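You operate a simulated robot arm through the tools that you are given. There is no shell and no other tool.

The job below is to be done with a simulated robot arm. You get a single attempt, and the scene is never put back.

## Task
Free the white rail from the jig and pack it with the white cleat.
Fine: open both clamps; rail and cleat go in the grey tray.

Only the result counts: the job must be done as asked and must still hold three seconds after the hand-in. Knocking over, shifting, dropping, spilling or breaking anything else fails it.

## Robot
A 6-joint arm with a two-finger gripper, fixed in place. Base frame: the origin is at the foot of the arm, x ahead of it, y to its left, z up; the work surface is at about z = 0.88. Lengths are in m, angles in degrees, forces in N, time in s.
Its first joint turns from -166.0 to 166.0 degrees. Payload 3.43 kg.
The TCP is the grasp point between the finger pads, 0.02 m short of the fingertips. In the tool frame z runs along the fingers and y along their closing line. Largest opening 0.19 m; the body of the gripper starts 0.248 m behind the TCP.
Orientation is that of the tool frame in the base frame, as a unit quaternion [x, y, z, w]. With the fingers straight down and closing along the base's y, the tool's x points along the base's -x, its y along +y and its z along -z.

## Interface
- The arm moves only by the tool jog_arm. Its argument "series" is one flat list of numbers, 7 for each row, row after row: the shift along the tool's x, y, z in m, then the turn, a rotation vector about the tool's x, y, z in degrees, then the opening, from 0 (shut) to 1 (fully open). In form: [x, y, z, ax, ay, az, claw, x, y, z, ax, ay, az, claw, ...]. A call has 1 to 20 rows; each row shifts and turns the commanded pose from where the row before left it, along the tool's axes as they then stand. Rows are played at 5 a second. More than 0.05 m and 8.6 degrees between two rows, or a gripper value outside its range, and nothing of the call is played. A pose out of reach is approached as far as the arm can. The call stops where the force on the tool passes 90 N (or 10 N more than at its start, if that is more) or the arm is blocked; 0.2 s more then pass. Each finger travels about 0.153 m/s and halts on what it meets, pressing with about 45 N; the grip force reading is that of the motor and also rises with nothing between the fingers. The clock runs only during rows and for 0.2 s after the last one: add rows that do not move to give the fingers time. It gives the time, the measured TCP pose, the force on the tool (base axes), the opening and the grip force at its end, in the units of the frame above (readings bear some noise), with the torque about the TCP (base axes, N m) and any sound that the robot's microphone picked up, and new pictures: "show" is both (left out), scene, wrist or none.
- Cameras (640 x 400 px; columns grow to the right, rows downward): "scene" is fixed at [0.4025, -0.4975, 1.5351]; the picture's right is [-0.15, -0.99, 0.00], its down [-0.90, 0.13, -0.41] and it looks along [0.40, -0.06, -0.91] (base axes); focal length 214 px, centre (320, 200). "wrist" rides on the gripper at [0.07, -0.008, -0.288] in the tool frame; the picture's right is [0.12, 0.99, 0.00], its down [-0.96, 0.12, -0.25] and it looks along [-0.24, 0.03, 0.97] (tool axes); focal length 261 px, centre (320, 200). There is no depth. A picture from a camera that has moved, and an enlarged one, comes with that camera's place and axes in the base frame and with its lens.
- slide_trunk(by): slides the trunk up (or, below 0, down) by that many m; the arm rides with it, the base frame stays. It gives what a move gives, with no picture.
- enlarge(camera, box): a new picture of the part [left, top, right, bottom] of that camera's present view, enlarged. No time passes.
- sign_off(): hands the job in; it is judged then, once.

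Nothing tells you positions but the pictures and the camera data. Unless the task says otherwise, let go and move clear before handing in.

The tools are called by a JSON object that holds its "op" and its "data". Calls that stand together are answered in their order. jog_arm: Moves the arm, as the interface text tells. Its arguments: {"type":"object","properties":{"series":{"type":"array"},"show":{"type":"string","enum":["both","scene","wrist","none"]}},"required":["series"]} The other tools are called the same way: slide_trunk (by) slides the trunk up or down; enlarge (camera, box) takes an enlarged picture of a part of a camera's view; sign_off () hands the job in.

At the start:

```text
clock: 0.0
eef_pos: [0.6855, 0.0112, 1.2355]
ee_rot: [0.0, 1.0, 0.0, 0.0]
force: [0.5, 0.0, 0.1]
torque: [0.0, 0.01, -0.02]
gripper_width: 0.1898
gripper_force: 0.2
trunk travel left (down, up): [-0.3, 0.14]
```

scene: 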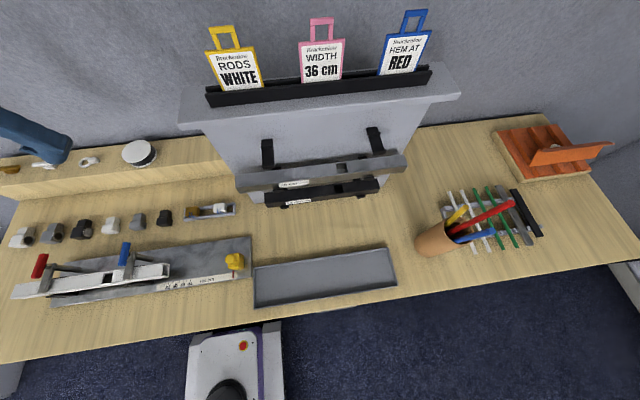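
wrist: 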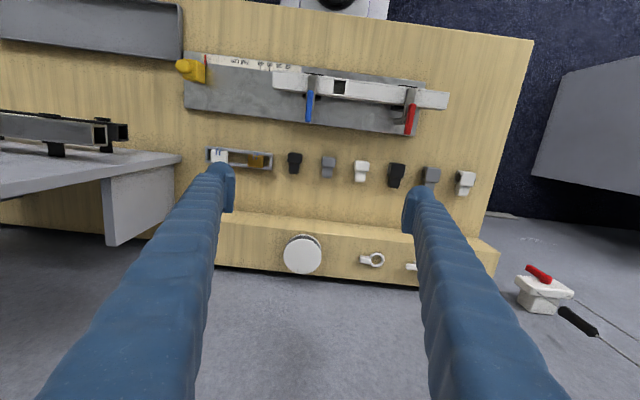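

I see a bench with a jig (a white rail under a red-handled and a blue-handled clamp, yellow stop), a row of small cleats in white/grey/black, and a grey tray at the front. I'll look closer before moving.

{"op": "enlarge", "data": {"camera": "scene", "box": [0, 200, 260, 340]}}

{"op": "enlarge", "data": {"camera": "wrist", "box": [170, 30, 490, 230]}}

{"op": "enlarge", "data": {"camera": "scene", "box": [180, 0, 480, 220]}}

{"op": "enlarge", "data": {"camera": "scene", "box": [0, 100, 260, 260]}}

```text
2.46 times, centred on (130, 270) of scene
camera zoom: at [0.4025, -0.4975, 1.5351], right [-0.15, -0.99, 0.0], down [-0.9, 0.13, -0.41], along [0.4, -0.06, -0.91], focal length 528 px, centre (788, 28)
```

zoom: 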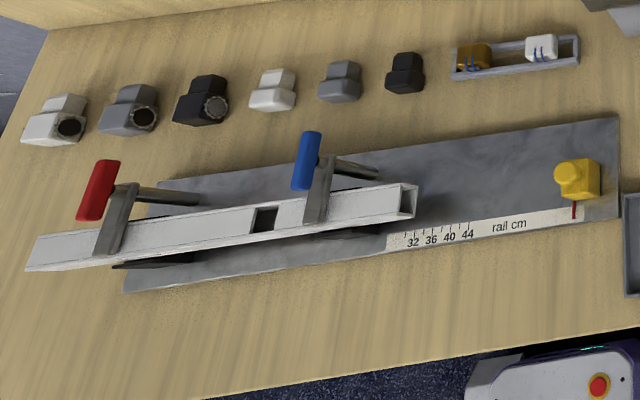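

```text
2.00 times, centred on (330, 130) of wrist
camera zoom: at [0.614, 0.0026, 1.5227], right [-0.12, 0.99, 0.0], down [0.96, 0.12, 0.25], along [0.24, 0.03, -0.97], focal length 521 px, centre (300, 340)
```

zoom: 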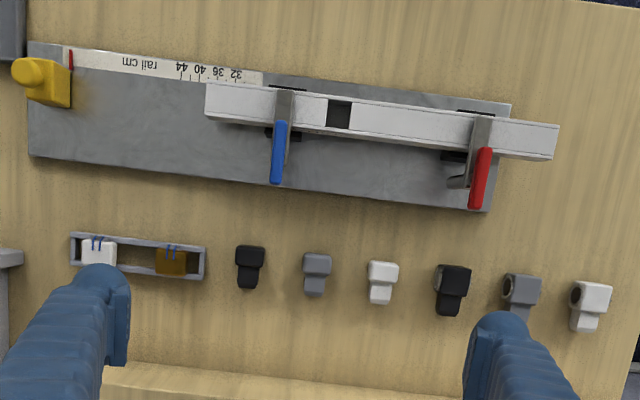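

```text
1.82 times, centred on (330, 110) of scene
camera zoom: at [0.4025, -0.4975, 1.5351], right [-0.15, -0.99, 0.0], down [-0.9, 0.13, -0.41], along [0.4, -0.06, -0.91], focal length 390 px, centre (302, 364)
```

zoom: 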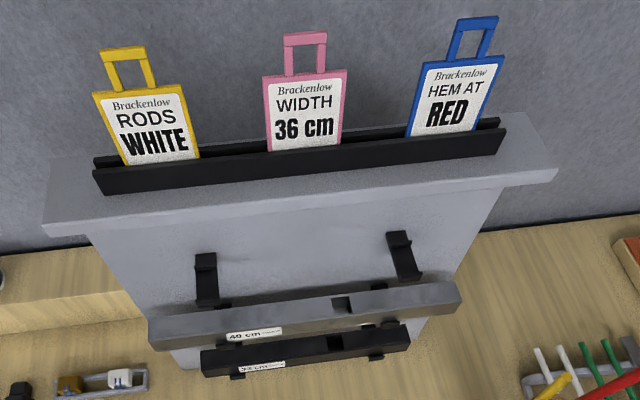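

```text
2.46 times, centred on (130, 180) of scene
camera zoom: at [0.4025, -0.4975, 1.5351], right [-0.15, -0.99, 0.0], down [-0.9, 0.13, -0.41], along [0.4, -0.06, -0.91], focal length 528 px, centre (788, 249)
```

zoom: 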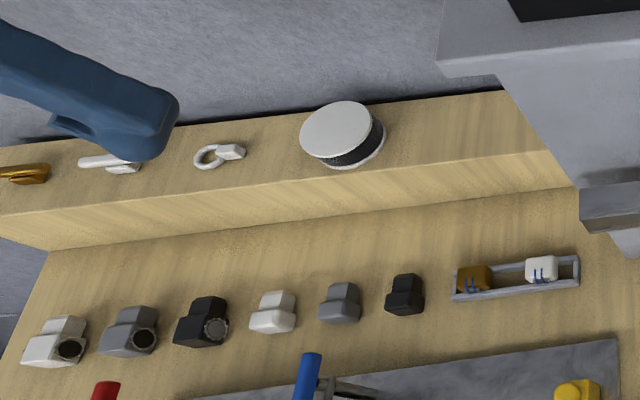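

The clamps, caps and shelf parts need a closer look, so I'm enlarging further (the enlargements are sharp).

{"op": "enlarge", "data": {"camera": "scene", "box": [20, 235, 180, 335]}}

{"op": "enlarge", "data": {"camera": "scene", "box": [0, 130, 160, 190]}}

{"op": "enlarge", "data": {"camera": "wrist", "box": [260, 60, 460, 150]}}

{"op": "enlarge", "data": {"camera": "wrist", "box": [270, 220, 450, 300]}}

{"op": "enlarge", "data": {"camera": "scene", "box": [240, 230, 420, 320]}}

{"op": "enlarge", "data": {"camera": "scene", "box": [400, 100, 640, 260]}}

```text
4.00 times, centred on (100, 285) of scene
camera zoom: at [0.4025, -0.4975, 1.5351], right [-0.15, -0.99, 0.0], down [-0.9, 0.13, -0.41], along [0.4, -0.06, -0.91], focal length 858 px, centre (1200, -140)
```

zoom: 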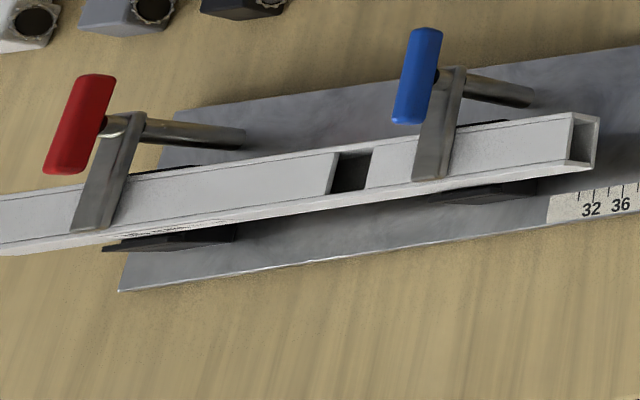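

```text
4.00 times, centred on (80, 160) of scene
camera zoom: at [0.4025, -0.4975, 1.5351], right [-0.15, -0.99, 0.0], down [-0.9, 0.13, -0.41], along [0.4, -0.06, -0.91], focal length 858 px, centre (1280, 360)
```

zoom: 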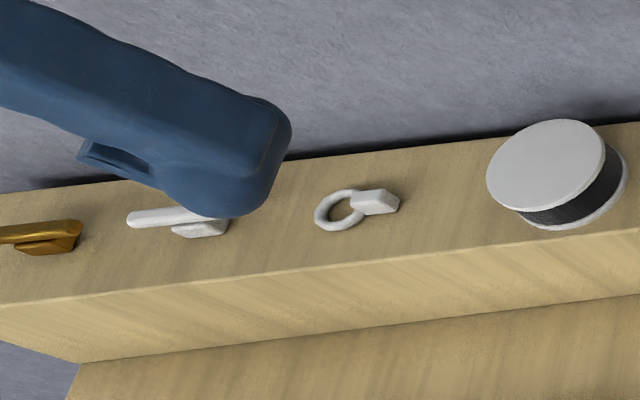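

```text
3.20 times, centred on (360, 105) of wrist
camera zoom: at [0.614, 0.0026, 1.5227], right [-0.12, 0.99, 0.0], down [0.96, 0.12, 0.25], along [0.24, 0.03, -0.97], focal length 834 px, centre (192, 504)
```

zoom: 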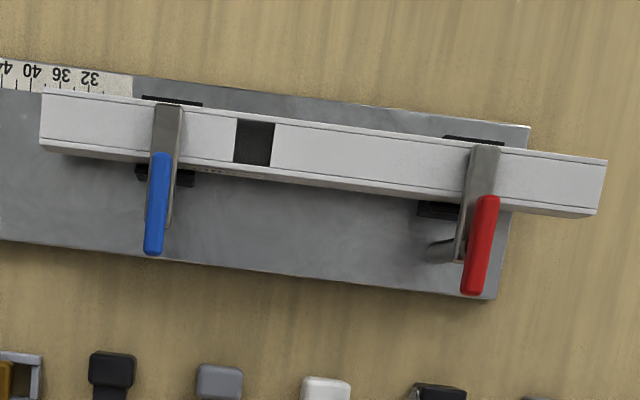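

```text
3.56 times, centred on (360, 260) of wrist
camera zoom: at [0.614, 0.0026, 1.5227], right [-0.12, 0.99, 0.0], down [0.96, 0.12, 0.25], along [0.24, 0.03, -0.97], focal length 927 px, centre (178, -13)
```

zoom: 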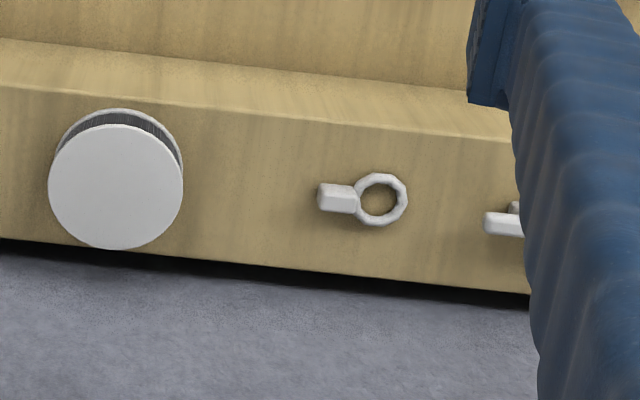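

```text
3.56 times, centred on (330, 275) of scene
camera zoom: at [0.4025, -0.4975, 1.5351], right [-0.15, -0.99, 0.0], down [-0.9, 0.13, -0.41], along [0.4, -0.06, -0.91], focal length 763 px, centre (284, -67)
```

zoom: 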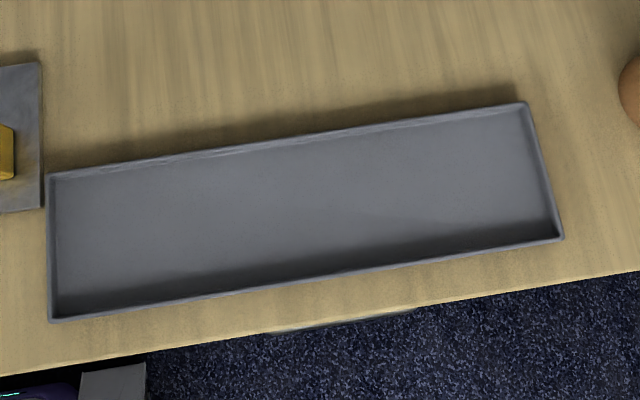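

```text
2.50 times, centred on (520, 180) of scene
camera zoom: at [0.4025, -0.4975, 1.5351], right [-0.15, -0.99, 0.0], down [-0.9, 0.13, -0.41], along [0.4, -0.06, -0.91], focal length 536 px, centre (-180, 250)
```

zoom: 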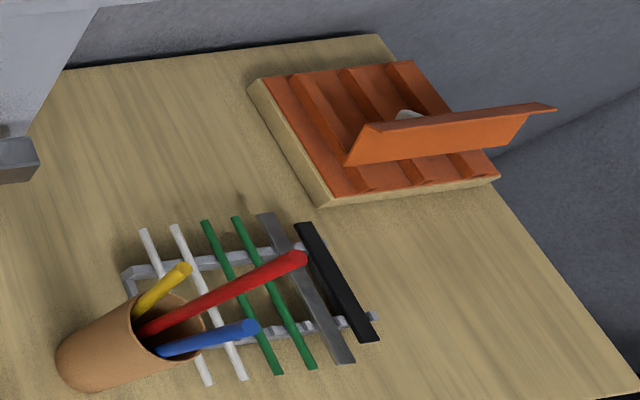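

White cleat looks to be the bar-on-base piece on the back shelf, near (0.885, 0.285, 0.98); the clamps look like vertical posts at about x=0.57 with an arm over the rail and a T-handle on top. I'll move the wrist camera nearer to the clamps to see how they work.

{"op": "jog_arm", "data": {"series": [0.009, 0.015, 0.04, 0, 0, 0, 1, 0.009, 0.015, 0.04, 0, 0, 0, 1, 0.009, 0.015, 0.04, 0, 0, 0, 1, 0.009, 0.015, 0.04, 0, 0, 0, 1]}}

```text
clock: 1.0
eef_pos: [0.6493, 0.073, 1.0752]
ee_rot: [0.0, 1.0, 0.0, 0.0]
force: [0.3, -0.6, -1.2]
torque: [-0.08, 0.02, -0.02]
gripper_width: 0.19
gripper_force: 0.1
trunk travel left (down, up): [-0.3, 0.14]
camera wrist: at [0.5787, 0.0645, 1.3621], right [-0.12, 0.99, 0.0], down [0.96, 0.12, 0.25], along [0.24, 0.03, -0.97], focal length 261 px, centre (320, 200)
```

scene: 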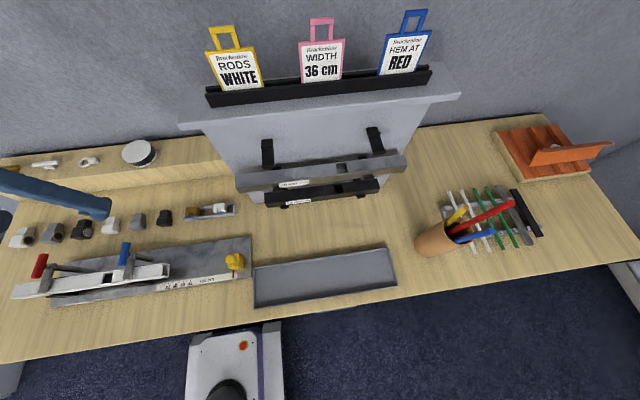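
wrist: 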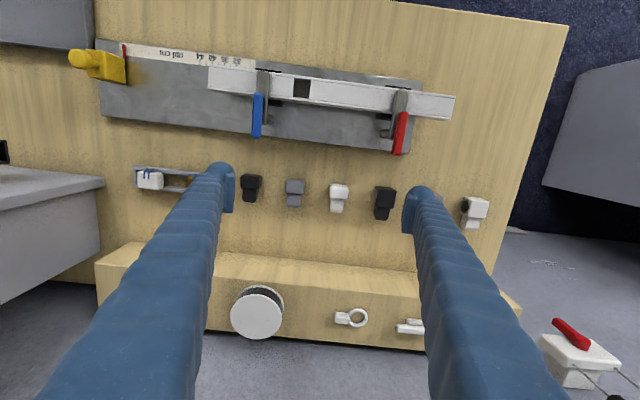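

{"op": "enlarge", "data": {"camera": "wrist", "box": [200, 50, 460, 170]}}

{"op": "enlarge", "data": {"camera": "wrist", "box": [360, 70, 460, 170]}}

{"op": "enlarge", "data": {"camera": "scene", "box": [0, 145, 110, 185]}}

{"op": "enlarge", "data": {"camera": "scene", "box": [0, 235, 80, 305]}}

{"op": "enlarge", "data": {"camera": "scene", "box": [90, 230, 190, 300]}}

```text
2.46 times, centred on (330, 110) of wrist
camera zoom: at [0.5787, 0.0645, 1.3621], right [-0.12, 0.99, 0.0], down [0.96, 0.12, 0.25], along [0.24, 0.03, -0.97], focal length 642 px, centre (295, 422)
```

zoom: 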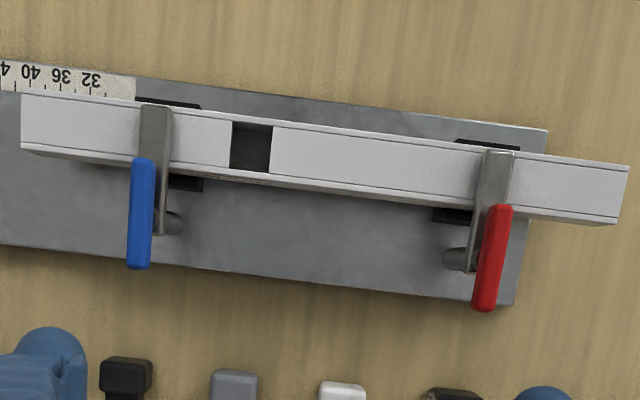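

```text
4.00 times, centred on (410, 120) of wrist
camera zoom: at [0.5787, 0.0645, 1.3621], right [-0.12, 0.99, 0.0], down [0.96, 0.12, 0.25], along [0.24, 0.03, -0.97], focal length 1043 px, centre (-40, 520)
```

zoom: 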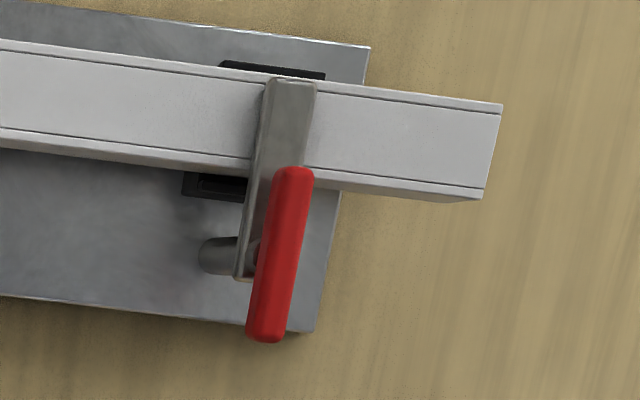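

```text
5.82 times, centred on (55, 165) of scene
camera zoom: at [0.4025, -0.4975, 1.5351], right [-0.15, -0.99, 0.0], down [-0.9, 0.13, -0.41], along [0.4, -0.06, -0.91], focal length 1248 px, centre (1862, 404)
```

zoom: 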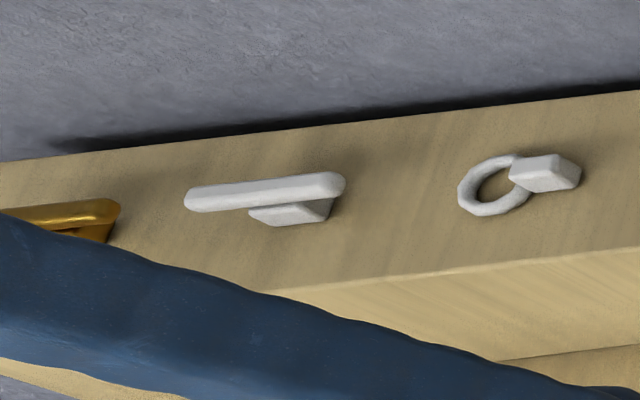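

```text
5.71 times, centred on (40, 270) of scene
camera zoom: at [0.4025, -0.4975, 1.5351], right [-0.15, -0.99, 0.0], down [-0.9, 0.13, -0.41], along [0.4, -0.06, -0.91], focal length 1226 px, centre (1920, -200)
```

zoom: 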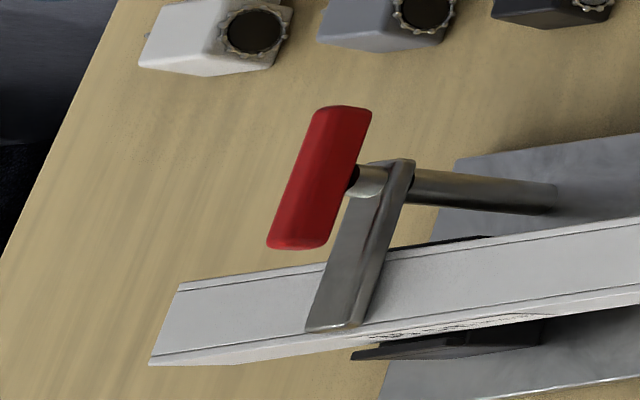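

```text
5.71 times, centred on (140, 265) of scene
camera zoom: at [0.4025, -0.4975, 1.5351], right [-0.15, -0.99, 0.0], down [-0.9, 0.13, -0.41], along [0.4, -0.06, -0.91], focal length 1226 px, centre (1349, -171)
```

zoom: 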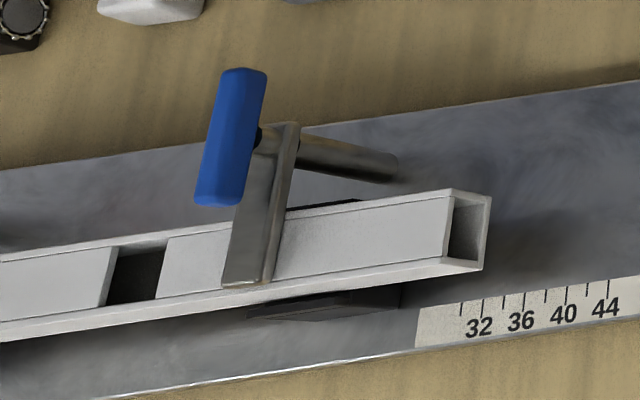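

The clamps are swing clamps: vertical posts at about (0.570, 0.175) red and (0.570, -0.026) blue, each with an arm over the rail (arm top z≈0.967) and a T-handle at z≈0.988 lying along x. I'll move over the red handle first and check alignment before going down.

{"op": "jog_arm", "data": {"series": [0.027, 0.034, 0, 0, 0, 0, 0.4, 0.027, 0.034, 0, 0, 0, 0, 0.4, 0.027, 0.033, 0.015, 0, 0, 0, 0.4, 0, 0, 0, 0, 0, 0, 0.4]}}

```text
clock: 2.0
eef_pos: [0.5683, 0.1717, 1.0605]
ee_rot: [0.0, 1.0, 0.0, 0.0]
force: [-0.6, 0.6, -0.1]
torque: [-0.09, -0.01, 0.03]
gripper_width: 0.076
gripper_force: 0.1
trunk travel left (down, up): [-0.3, 0.14]
camera wrist: at [0.4967, 0.1645, 1.3489], right [-0.12, 0.99, 0.0], down [0.96, 0.12, 0.25], along [0.25, 0.03, -0.97], focal length 261 px, centre (320, 200)
```

scene: 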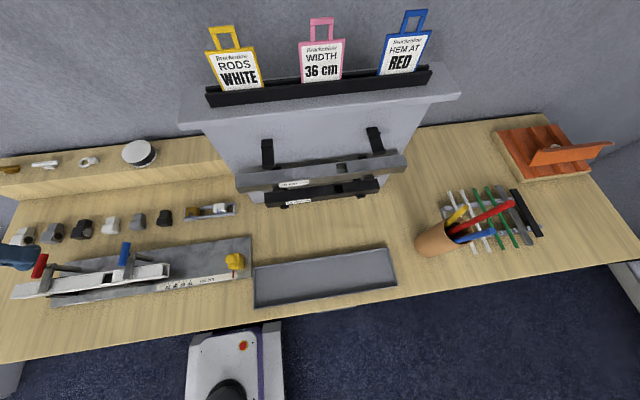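
wrist: 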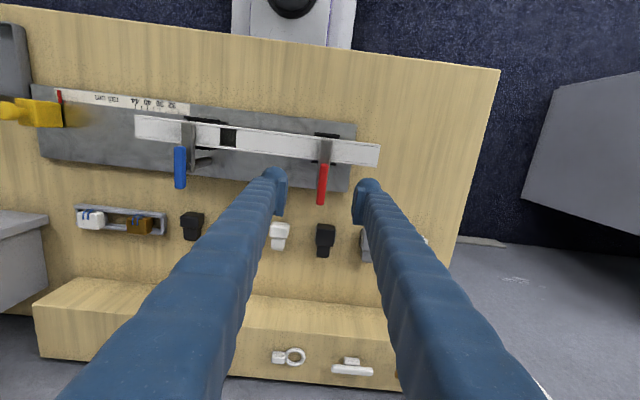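

{"op": "enlarge", "data": {"camera": "wrist", "box": [260, 120, 380, 220]}}

{"op": "enlarge", "data": {"camera": "wrist", "box": [250, 320, 410, 400]}}

```text
4.00 times, centred on (320, 170) of wrist
camera zoom: at [0.4967, 0.1645, 1.3489], right [-0.12, 0.99, 0.0], down [0.96, 0.12, 0.25], along [0.25, 0.03, -0.97], focal length 1043 px, centre (320, 320)
```

zoom: 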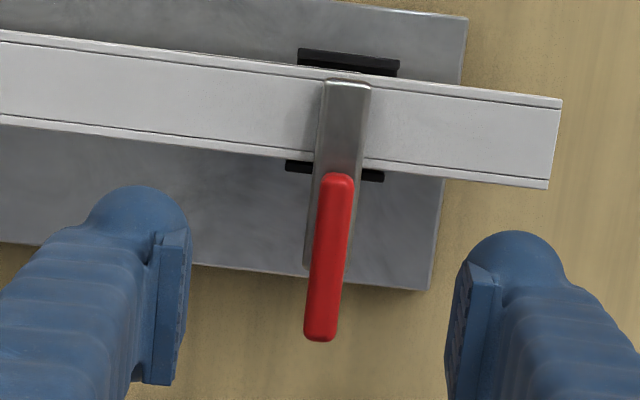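

```text
4.00 times, centred on (330, 360) of wrist
camera zoom: at [0.4967, 0.1645, 1.3489], right [-0.12, 0.99, 0.0], down [0.96, 0.12, 0.25], along [0.25, 0.03, -0.97], focal length 1043 px, centre (280, -440)
```

zoom: 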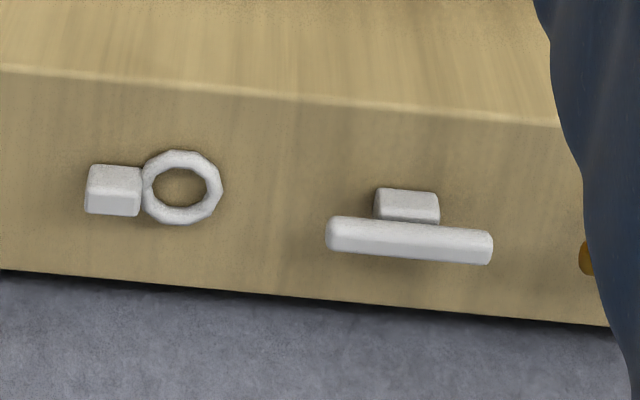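

The red handle sits centred at about (0.567, 0.175, 0.988), right below the fingers. I'll go down to z≈0.993 (fingertips just above the arm) and close on it.

{"op": "jog_arm", "data": {"series": [0, 0.003, 0.035, 0, 0, 0, 0.4, 0, 0, 0.032, 0, 0, 0, 0.4, 0, 0, 0, 0, 0, 0, 0.2, 0, 0, 0, 0, 0, 0, 0.0, 0, 0, 0, 0, 0, 0, 0.0]}}

```text
clock: 3.2
eef_pos: [0.5667, 0.1748, 0.9946]
ee_rot: [0.0, 1.0, 0.0, 0.0]
force: [-1.3, 10.3, -2.2]
torque: [0.09, -0.35, -0.01]
gripper_width: 0.0112
gripper_force: 43.9
trunk travel left (down, up): [-0.3, 0.14]
camera wrist: at [0.4962, 0.1672, 1.2818], right [-0.12, 0.99, 0.0], down [0.96, 0.12, 0.25], along [0.25, 0.03, -0.97], focal length 261 px, centre (320, 200)
```

scene: 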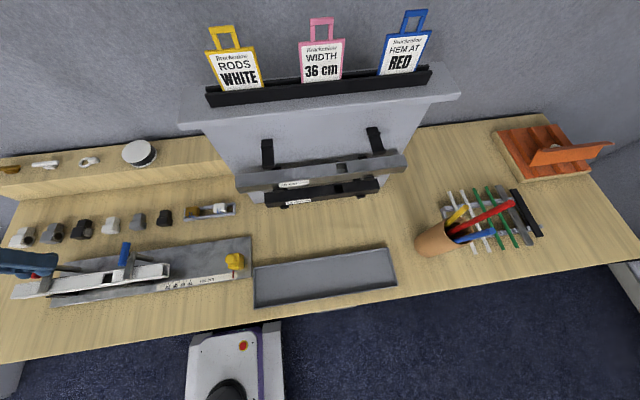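
wrist: 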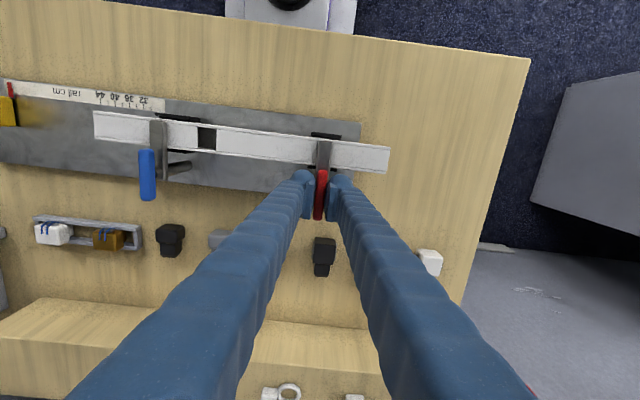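

The red handle is gripped (width 0.011). I'll test a small turn about the vertical to see which way it gives.

{"op": "jog_arm", "data": {"series": [0, 0, 0, 0, 0, -4, 0.0, 0, 0, 0, 0, 0, -4, 0.0], "show": "wrist"}}

```text
clock: 3.8
eef_pos: [0.5688, 0.1748, 0.9939]
ee_rot: [-0.07, 0.998, 0.0, 0.001]
force: [1.5, 8.3, 5.0]
torque: [0.08, 0.24, -1.45]
gripper_width: 0.0137
gripper_force: 45.7
trunk travel left (down, up): [-0.3, 0.14]
camera wrist: at [0.4985, 0.1574, 1.2818], right [-0.26, 0.97, 0.0], down [0.94, 0.25, 0.25], along [0.24, 0.06, -0.97], focal length 261 px, centre (320, 200)
```

wrist: 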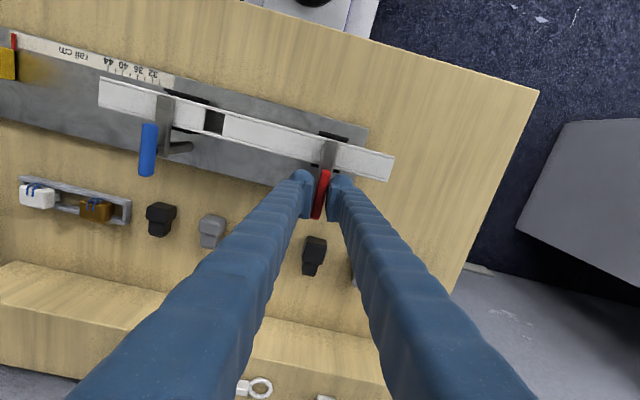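

{"op": "enlarge", "data": {"camera": "wrist", "box": [260, 120, 400, 230]}}

{"op": "enlarge", "data": {"camera": "scene", "box": [0, 235, 100, 305]}}

```text
3.64 times, centred on (330, 175) of wrist
camera zoom: at [0.4985, 0.1574, 1.2818], right [-0.26, 0.97, 0.0], down [0.94, 0.25, 0.25], along [0.24, 0.06, -0.97], focal length 948 px, centre (284, 291)
```

zoom: 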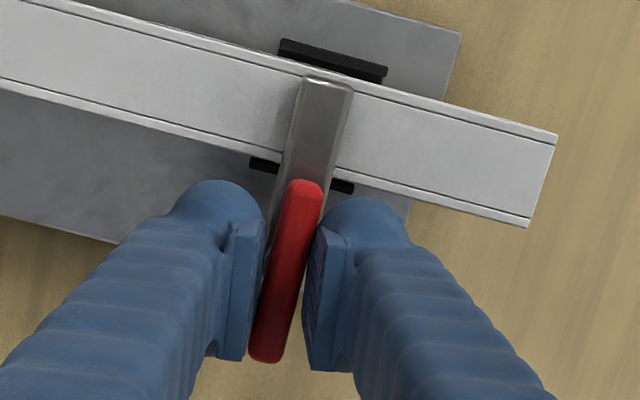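

```text
5.71 times, centred on (50, 270) of scene
camera zoom: at [0.4025, -0.4975, 1.5351], right [-0.15, -0.99, 0.0], down [-0.9, 0.13, -0.41], along [0.4, -0.06, -0.91], focal length 1226 px, centre (1863, -200)
```

zoom: 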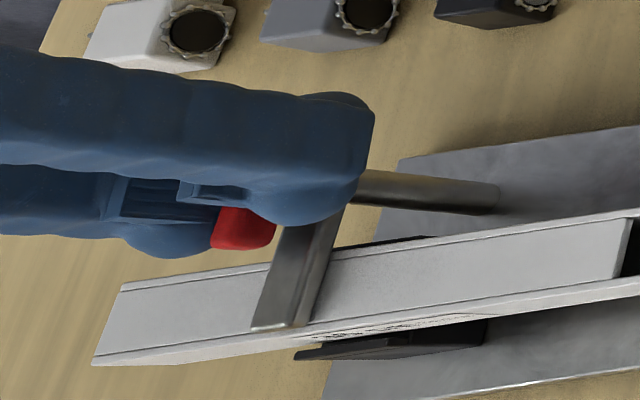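

The handle did not follow a counter-clockwise turn (it resists, −1.45 N·m). I'll turn back and try clockwise.

{"op": "jog_arm", "data": {"series": [0, 0, 0, 0, 0, 4, 0.0, 0, 0, 0, 0, 0, 4, 0.0, 0, 0, 0, 0, 0, 4, 0, 0, 0, 0, 0, 0, 4, 0], "show": "wrist"}}

{"op": "enlarge", "data": {"camera": "wrist", "box": [260, 120, 400, 230]}}

```text
clock: 4.8
eef_pos: [0.5671, 0.1751, 0.9945]
ee_rot: [0.069, 0.998, 0.0, 0.0]
force: [-2.0, 9.0, 14.8]
torque: [0.13, 0.4, -0.01]
gripper_width: 0.0109
gripper_force: 44.4
trunk travel left (down, up): [-0.3, 0.14]
camera wrist: at [0.4955, 0.177, 1.2816], right [0.02, 1.0, 0.0], down [0.97, -0.02, 0.25], along [0.25, -0.01, -0.97], focal length 261 px, centre (320, 200)
```

wrist: 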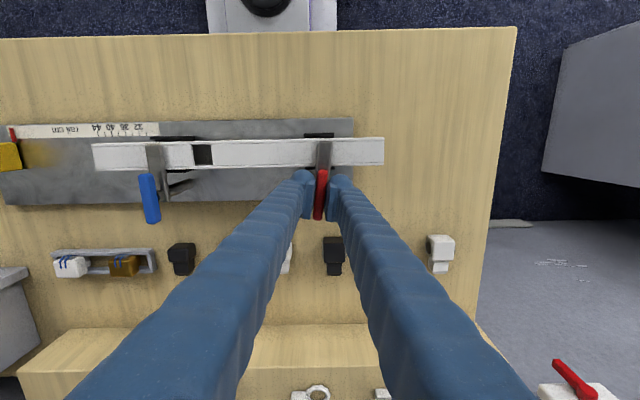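

```text
3.64 times, centred on (330, 175) of wrist
camera zoom: at [0.4955, 0.177, 1.2816], right [0.02, 1.0, 0.0], down [0.97, -0.02, 0.25], along [0.25, -0.01, -0.97], focal length 948 px, centre (284, 291)
```

zoom: 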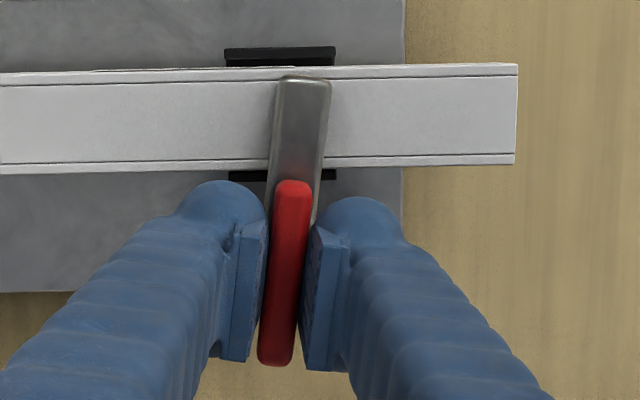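

Clockwise works: torque stays near zero and the arm followed. I'll carry on clockwise in small steps, watching the vertical force.

{"op": "jog_arm", "data": {"series": [0, 0, 0, 0, 0, 5, 0.0, 0, 0, 0, 0, 0, 5, 0.0], "show": "wrist"}}

{"op": "enlarge", "data": {"camera": "wrist", "box": [260, 120, 400, 230]}}

{"op": "enlarge", "data": {"camera": "scene", "box": [0, 235, 100, 305]}}

```text
clock: 5.4
eef_pos: [0.5667, 0.1747, 0.9927]
ee_rot: [0.158, 0.988, 0.001, 0.0]
force: [-2.9, 10.5, 14.5]
torque: [0.07, -0.17, -0.02]
gripper_width: 0.0107
gripper_force: 44.3
trunk travel left (down, up): [-0.3, 0.14]
camera wrist: at [0.4969, 0.1893, 1.2816], right [0.19, 0.98, 0.0], down [0.95, -0.19, 0.25], along [0.24, -0.05, -0.97], focal length 261 px, centre (320, 200)
```

wrist: 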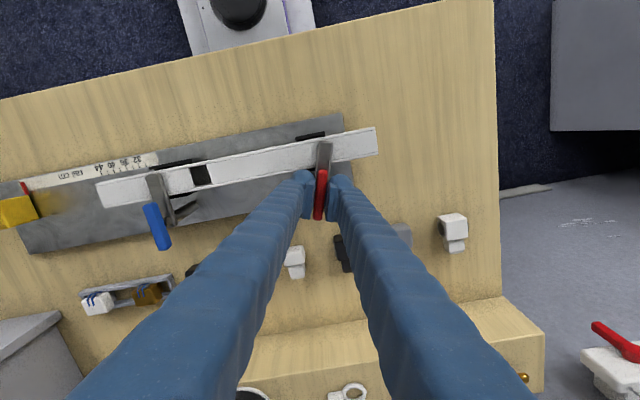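

```text
3.64 times, centred on (330, 175) of wrist
camera zoom: at [0.4969, 0.1893, 1.2816], right [0.19, 0.98, 0.0], down [0.95, -0.19, 0.25], along [0.24, -0.05, -0.97], focal length 948 px, centre (284, 291)
```

zoom: 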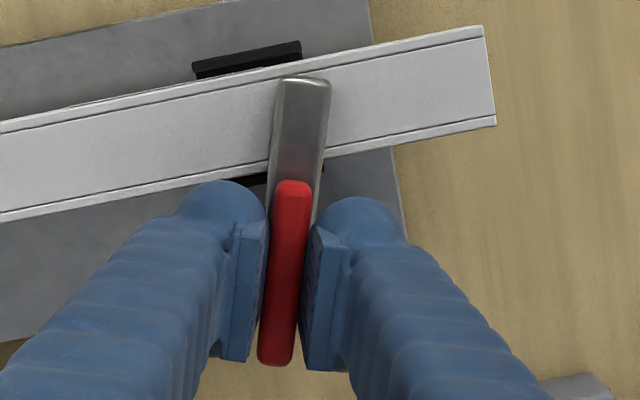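

```text
5.71 times, centred on (50, 270) of scene
camera zoom: at [0.4025, -0.4975, 1.5351], right [-0.15, -0.99, 0.0], down [-0.9, 0.13, -0.41], along [0.4, -0.06, -0.91], focal length 1226 px, centre (1863, -200)
```

zoom: 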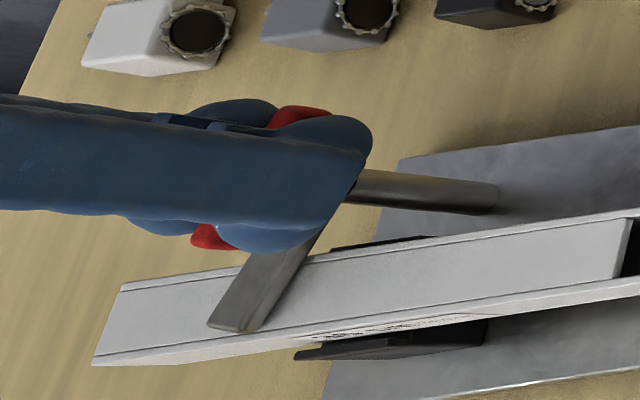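

The arm swings with the gripper and the rail stays put. Continuing clockwise.

{"op": "jog_arm", "data": {"series": [0, 0, 0, 0, 0, 8, 0, 0, 0, 0, 0, 0, 8, 0, 0, 0, 0, 0, 0, 8, 0, 0, 0, 0, 0, 0, 8, 0], "show": "scene"}}

{"op": "enlarge", "data": {"camera": "scene", "box": [0, 235, 100, 305]}}

```text
clock: 6.4
eef_pos: [0.5678, 0.1745, 0.9922]
ee_rot: [0.424, 0.906, 0.0, 0.0]
force: [-1.5, 7.3, 15.0]
torque: [0.07, 0.07, 0.02]
gripper_width: 0.0109
gripper_force: 44.7
trunk travel left (down, up): [-0.3, 0.14]
```

scene: 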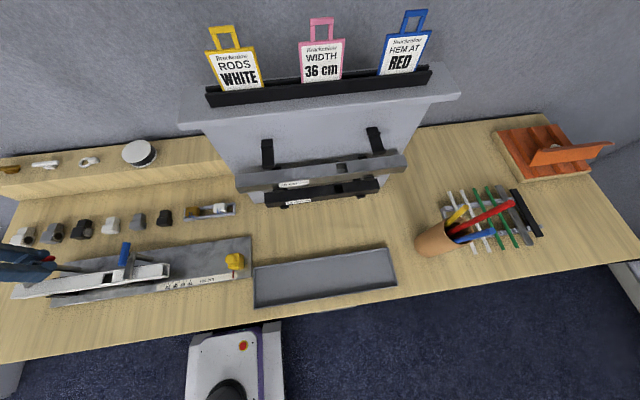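

```text
5.71 times, centred on (50, 270) of scene
camera zoom: at [0.4025, -0.4975, 1.5351], right [-0.15, -0.99, 0.0], down [-0.9, 0.13, -0.41], along [0.4, -0.06, -0.91], focal length 1226 px, centre (1863, -200)
```

zoom: 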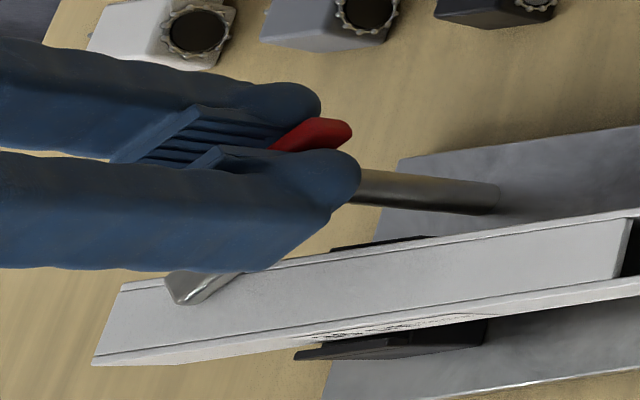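

{"op": "jog_arm", "data": {"series": [0, 0, 0, 0, 0, 8, 0, 0, 0, 0, 0, 0, 8, 0, 0, 0, 0, 0, 0, 8, 0, 0, 0, 0, 0, 0, 8, 0, 0, 0, 0, 0, 0, 8, 0], "show": "scene"}}

{"op": "enlarge", "data": {"camera": "scene", "box": [0, 235, 100, 305]}}

```text
clock: 7.6
eef_pos: [0.566, 0.1743, 0.9937]
ee_rot: [0.708, 0.706, -0.001, 0.0]
force: [-3.1, 5.4, 16.9]
torque: [0.0, 0.02, 0.1]
gripper_width: 0.0109
gripper_force: 45.0
trunk travel left (down, up): [-0.3, 0.14]
```

scene: 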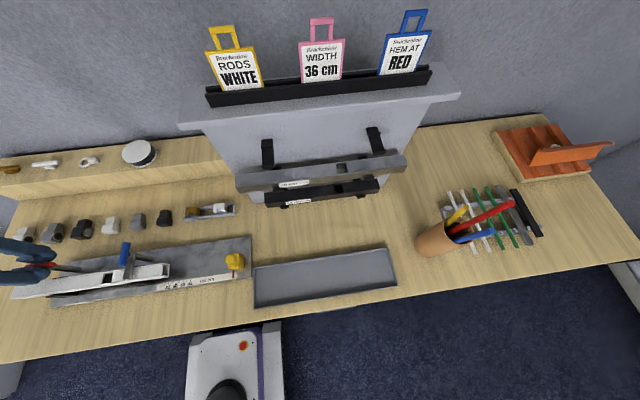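

```text
5.71 times, centred on (50, 270) of scene
camera zoom: at [0.4025, -0.4975, 1.5351], right [-0.15, -0.99, 0.0], down [-0.9, 0.13, -0.41], along [0.4, -0.06, -0.91], focal length 1226 px, centre (1863, -200)
```

zoom: 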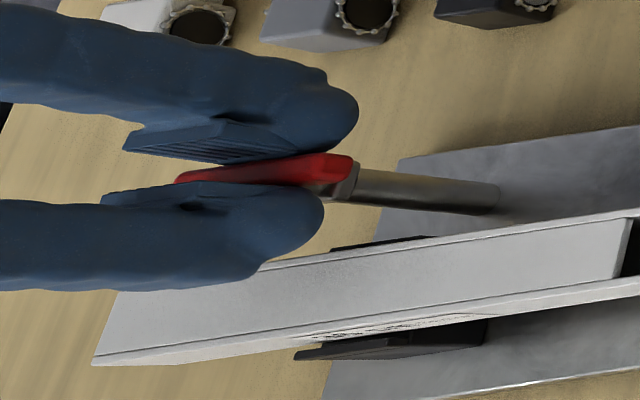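

{"op": "jog_arm", "data": {"series": [0, 0, 0, 0, 0, 7, 0], "show": "none"}}

```text
clock: 8.0
eef_pos: [0.5674, 0.1735, 0.9934]
ee_rot: [0.749, 0.663, 0.0, 0.0]
force: [-2.0, -0.7, 12.2]
torque: [-0.2, -0.02, 1.46]
gripper_width: 0.013
gripper_force: 44.3
trunk travel left (down, up): [-0.3, 0.14]
```

The stop is reached at about 90°, so the red clamp is fully open. I'll ease off, let go, and lift clear.

{"op": "jog_arm", "data": {"series": [0, 0, 0, 0, 0, -6, 0, 0, 0, 0, 0, 0, 0, 0.2, 0, 0, 0, 0, 0, 0, 0.2, 0, 0, -0.04, 0, 0, 0, 0.2, 0, 0, -0.04, 0, 0, 0, 0.2]}}

{"op": "enlarge", "data": {"camera": "scene", "box": [0, 220, 180, 320]}}

```text
clock: 9.2
eef_pos: [0.5654, 0.174, 1.0737]
ee_rot: [0.713, 0.701, -0.001, -0.001]
force: [-0.2, -0.8, 0.2]
torque: [0.02, -0.02, 0.01]
gripper_width: 0.0381
gripper_force: 0.1
trunk travel left (down, up): [-0.3, 0.14]
camera wrist: at [0.5587, 0.2451, 1.3617], right [0.99, 0.1, 0.0], down [0.1, -0.96, 0.25], along [0.02, -0.25, -0.97], focal length 261 px, centre (320, 200)
```

scene: 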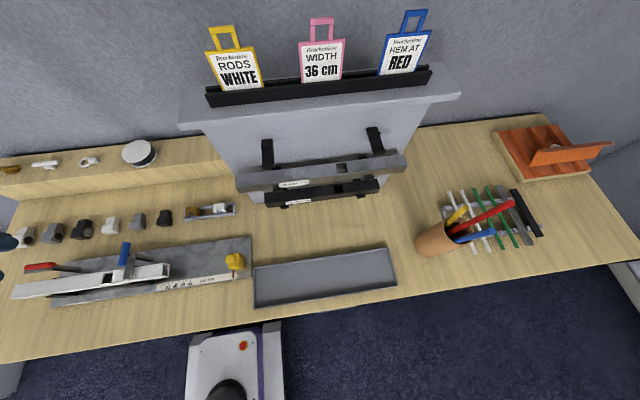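
wrist: 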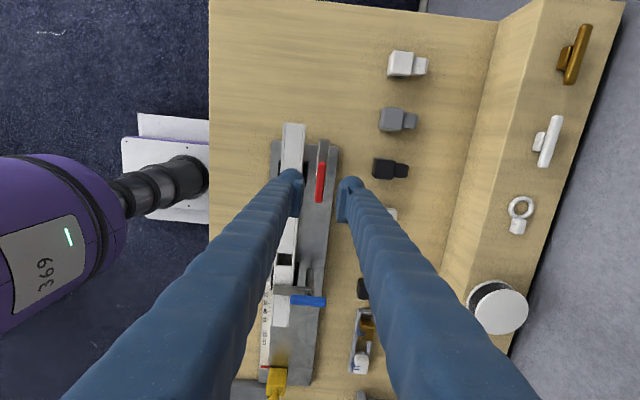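

```text
3.56 times, centred on (90, 270) of scene
camera zoom: at [0.4025, -0.4975, 1.5351], right [-0.15, -0.99, 0.0], down [-0.9, 0.13, -0.41], along [0.4, -0.06, -0.91], focal length 763 px, centre (1138, -49)
```

zoom: 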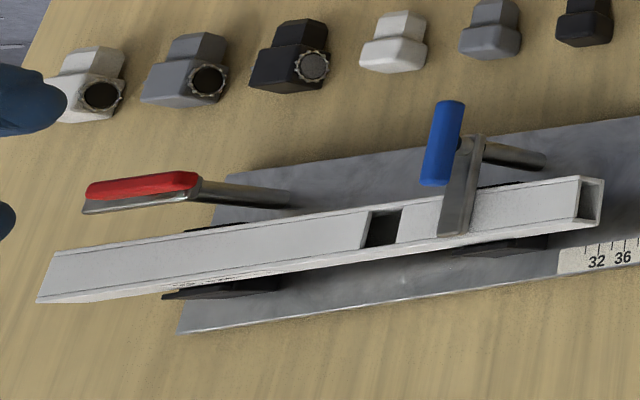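

Red clamp is open and the rail hasn't moved. Next: turn the gripper back and go above the blue handle at about (0.567, -0.025).

{"op": "jog_arm", "data": {"series": [0, 0, 0, 0, 0, -8.3, 0.3, 0, 0, 0, 0, 0, -8.3, 0.3, 0, 0, 0, 0, 0, -8.3, 0.3, 0, 0, 0, 0, 0, -8.3, 0.3, 0, 0, 0, 0, 0, -8.3, 0.3, 0, 0, 0, 0, 0, -8.3, 0.3, 0, 0, 0, 0, 0, -8.3, 0.3, 0, 0, 0, 0, 0, -8.3, 0.3, 0, 0, 0, 0, 0, -8.3, 0.3, 0, 0, 0, 0, 0, -8.3, 0.3, 0, 0, 0, 0, 0, -8.0, 0.3, 0, -0.04, 0, 0, 0, 0, 0.4, 0, -0.04, 0, 0, 0, 0, 0.4, 0, -0.04, 0, 0, 0, 0, 0.4, 0, -0.04, 0, 0, 0, 0, 0.4, 0, -0.0395, 0, 0, 0, 0, 0.4]}}

{"op": "enlarge", "data": {"camera": "wrist", "box": [260, 120, 380, 220]}}

```text
clock: 12.6
eef_pos: [0.566, -0.0258, 1.0735]
ee_rot: [0.0, 1.0, 0.001, 0.0]
force: [0.2, -0.2, 0.8]
torque: [0.01, 0.01, 0.01]
gripper_width: 0.0762
gripper_force: 0.1
trunk travel left (down, up): [-0.3, 0.14]
camera wrist: at [0.4959, -0.0337, 1.3615], right [-0.12, 0.99, 0.0], down [0.96, 0.12, 0.25], along [0.25, 0.03, -0.97], focal length 261 px, centre (320, 200)
```

scene: 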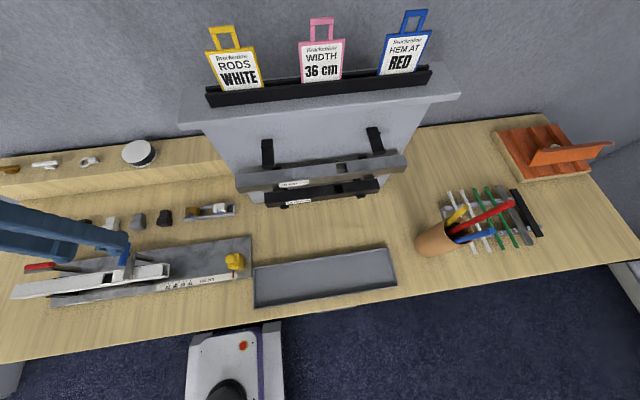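
wrist: 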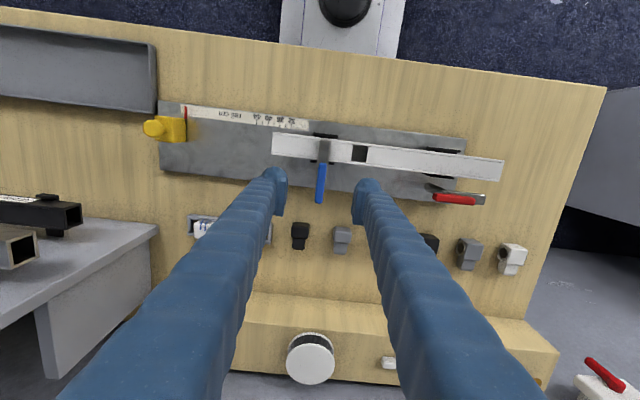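

```text
4.00 times, centred on (320, 170) of wrist
camera zoom: at [0.4959, -0.0337, 1.3615], right [-0.12, 0.99, 0.0], down [0.96, 0.12, 0.25], along [0.25, 0.03, -0.97], focal length 1043 px, centre (320, 320)
```

zoom: 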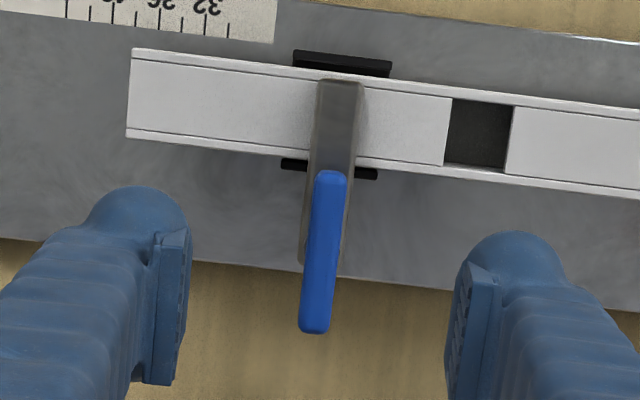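

Blue handle is centred under the fingers at about (0.566, -0.0245). Going down and gripping it.

{"op": "jog_arm", "data": {"series": [0, 0.0015, 0.04, 0, 0, 0, 0.4, 0, 0, 0.039, 0, 0, 0, 0.4, 0, 0, 0, 0, 0, 0, 0.2, 0, 0, 0, 0, 0, 0, 0.0, 0, 0, 0, 0, 0, 0, 0.0, 0, 0, 0, 0, 0, 4, 0, 0, 0, 0, 0, 0, 4, 0], "show": "wrist"}}

{"op": "enlarge", "data": {"camera": "wrist", "box": [260, 120, 400, 230]}}

```text
clock: 14.2
eef_pos: [0.5696, -0.0246, 0.9944]
ee_rot: [0.07, 0.998, 0.0, 0.001]
force: [0.8, -25.8, 0.3]
torque: [-0.22, 0.07, 1.42]
gripper_width: 0.0139
gripper_force: 45.3
trunk travel left (down, up): [-0.3, 0.14]
camera wrist: at [0.4968, -0.0231, 1.2823], right [0.02, 1.0, 0.0], down [0.97, -0.02, 0.25], along [0.25, 0.0, -0.97], focal length 261 px, centre (320, 200)
```

wrist: 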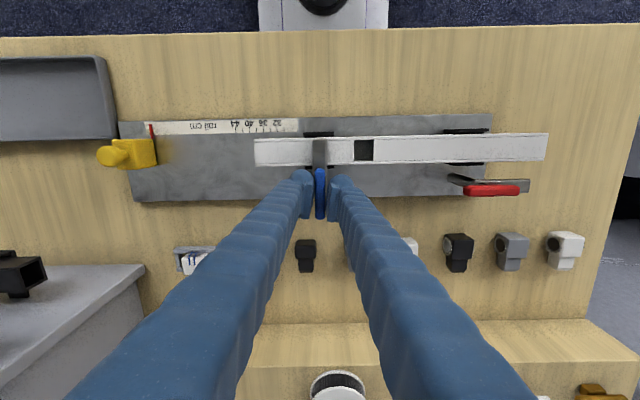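

```text
3.64 times, centred on (330, 175) of wrist
camera zoom: at [0.4968, -0.0231, 1.2823], right [0.02, 1.0, 0.0], down [0.97, -0.02, 0.25], along [0.25, 0.0, -0.97], focal length 948 px, centre (284, 291)
```

zoom: 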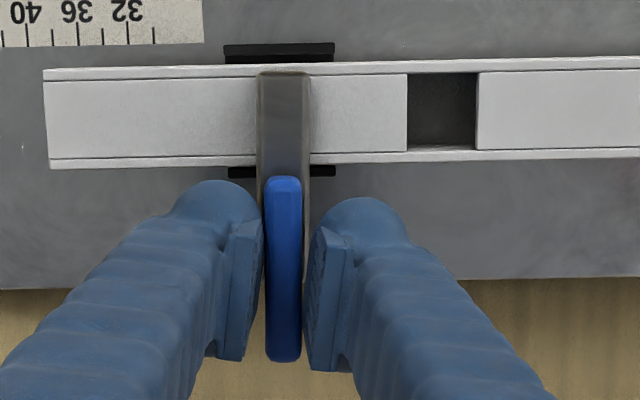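

The blue clamp resists clockwise, so it must open the other way. Turning counter-clockwise in small steps.

{"op": "jog_arm", "data": {"series": [0, 0, 0, 0, 0, -4, 0, 0, 0, 0, 0, 0, -4, 0, 0, 0, 0, 0, 0, -4, 0, 0, 0, 0, 0, 0, -4, 0], "show": "wrist"}}

{"op": "enlarge", "data": {"camera": "wrist", "box": [260, 120, 400, 230]}}

```text
clock: 15.2
eef_pos: [0.5669, -0.0234, 0.9948]
ee_rot: [-0.071, 0.998, 0.0, 0.0]
force: [-0.1, -23.6, 1.5]
torque: [-0.28, 0.41, 0.03]
gripper_width: 0.0109
gripper_force: 44.4
trunk travel left (down, up): [-0.3, 0.14]
camera wrist: at [0.4988, -0.0427, 1.2822], right [-0.26, 0.97, 0.0], down [0.94, 0.25, 0.25], along [0.24, 0.06, -0.97], focal length 261 px, centre (320, 200)
```

wrist: 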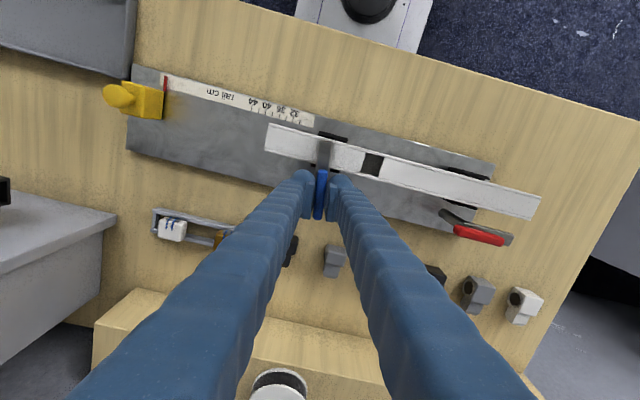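

```text
3.64 times, centred on (330, 175) of wrist
camera zoom: at [0.4988, -0.0427, 1.2822], right [-0.26, 0.97, 0.0], down [0.94, 0.25, 0.25], along [0.24, 0.06, -0.97], focal length 948 px, centre (284, 291)
```

zoom: 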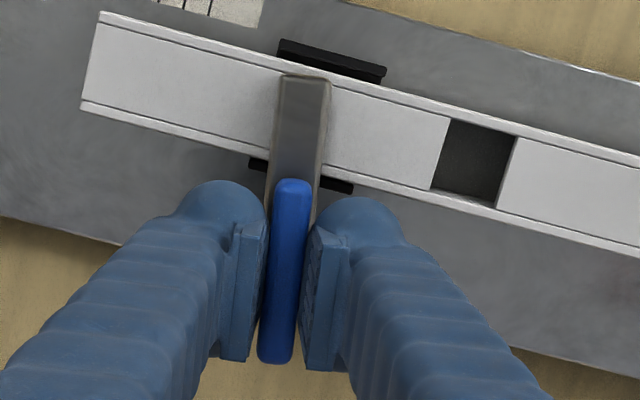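

It turns counter-clockwise. I'll ease the small sideways load (shift −2 mm) and keep turning.

{"op": "jog_arm", "data": {"series": [0, -0.002, 0, 0, 0, -4, 0, 0, 0, 0, 0, 0, -8, 0, 0, 0, 0, 0, 0, -8, 0, 0, 0, 0, 0, 0, -8, 0, 0, 0, 0, 0, 0, -8, 0], "show": "scene"}}

{"op": "enlarge", "data": {"camera": "scene", "box": [60, 220, 200, 310]}}

```text
clock: 16.4
eef_pos: [0.5676, -0.0232, 0.9951]
ee_rot: [-0.376, 0.927, -0.001, -0.001]
force: [-1.7, 13.2, 0.0]
torque: [0.14, -0.04, -0.03]
gripper_width: 0.0111
gripper_force: 44.6
trunk travel left (down, up): [-0.3, 0.14]
```

scene: 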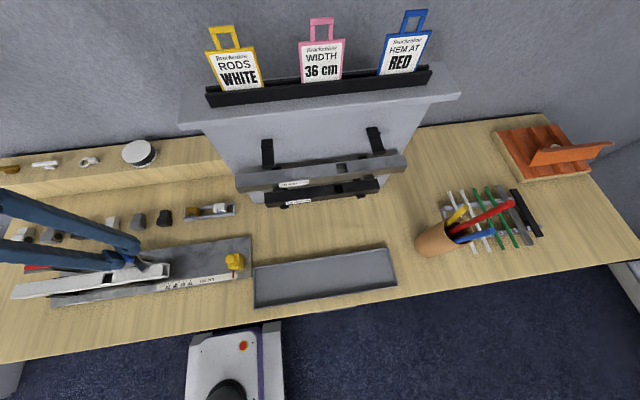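

```text
4.44 times, centred on (130, 265) of scene
camera zoom: at [0.4025, -0.4975, 1.5351], right [-0.15, -0.99, 0.0], down [-0.9, 0.13, -0.41], along [0.4, -0.06, -0.91], focal length 953 px, centre (1164, -89)
```

zoom: 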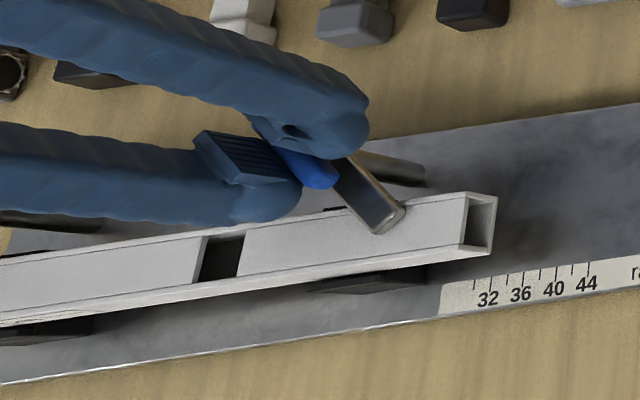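

{"op": "jog_arm", "data": {"series": [0, 0, 0, 0, 0, -8, 0, 0, 0, 0, 0, 0, -8, 0, 0, 0, 0, 0, 0, -8, 0, 0, 0, 0, 0, 0, -8, 0, 0, 0, 0, 0, 0, -8, 0, 0, 0, 0, 0, 0, -5.5, 0], "show": "scene"}}

{"op": "enlarge", "data": {"camera": "scene", "box": [60, 220, 200, 310]}}

```text
clock: 17.8
eef_pos: [0.5661, -0.0239, 0.994]
ee_rot: [-0.705, 0.709, 0.0, -0.001]
force: [-7.7, 24.3, 1.0]
torque: [0.3, 0.04, -0.02]
gripper_width: 0.0113
gripper_force: 44.3
trunk travel left (down, up): [-0.3, 0.14]
```

scene: 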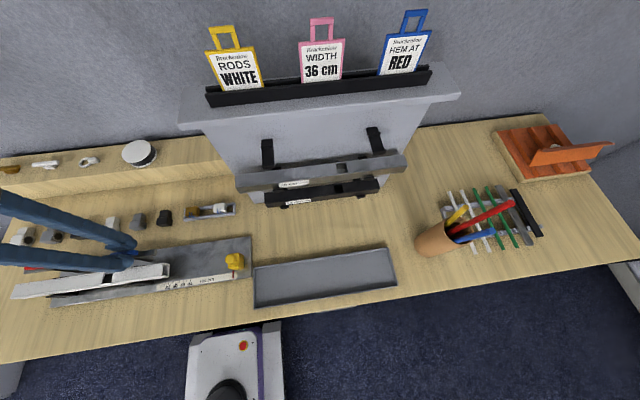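

```text
4.44 times, centred on (130, 265) of scene
camera zoom: at [0.4025, -0.4975, 1.5351], right [-0.15, -0.99, 0.0], down [-0.9, 0.13, -0.41], along [0.4, -0.06, -0.91], focal length 953 px, centre (1164, -89)
```

zoom: 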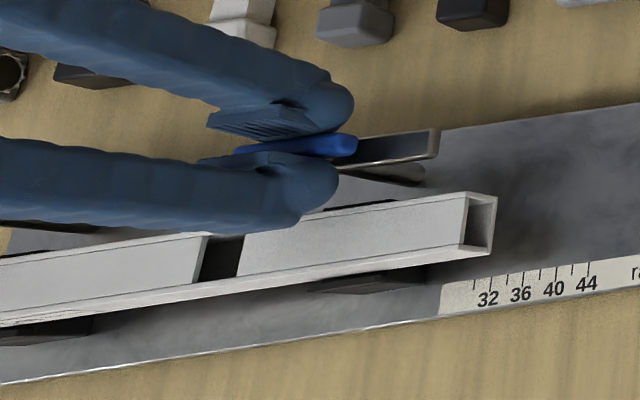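

{"op": "jog_arm", "data": {"series": [0, 0, 0, 0, 0, -5, 0], "show": "none"}}

```text
clock: 18.2
eef_pos: [0.5669, -0.0242, 0.9932]
ee_rot: [0.734, -0.679, -0.001, 0.001]
force: [-9.4, 22.4, 0.2]
torque: [0.34, 0.07, -1.24]
gripper_width: 0.0124
gripper_force: 45.0
trunk travel left (down, up): [-0.3, 0.14]
```

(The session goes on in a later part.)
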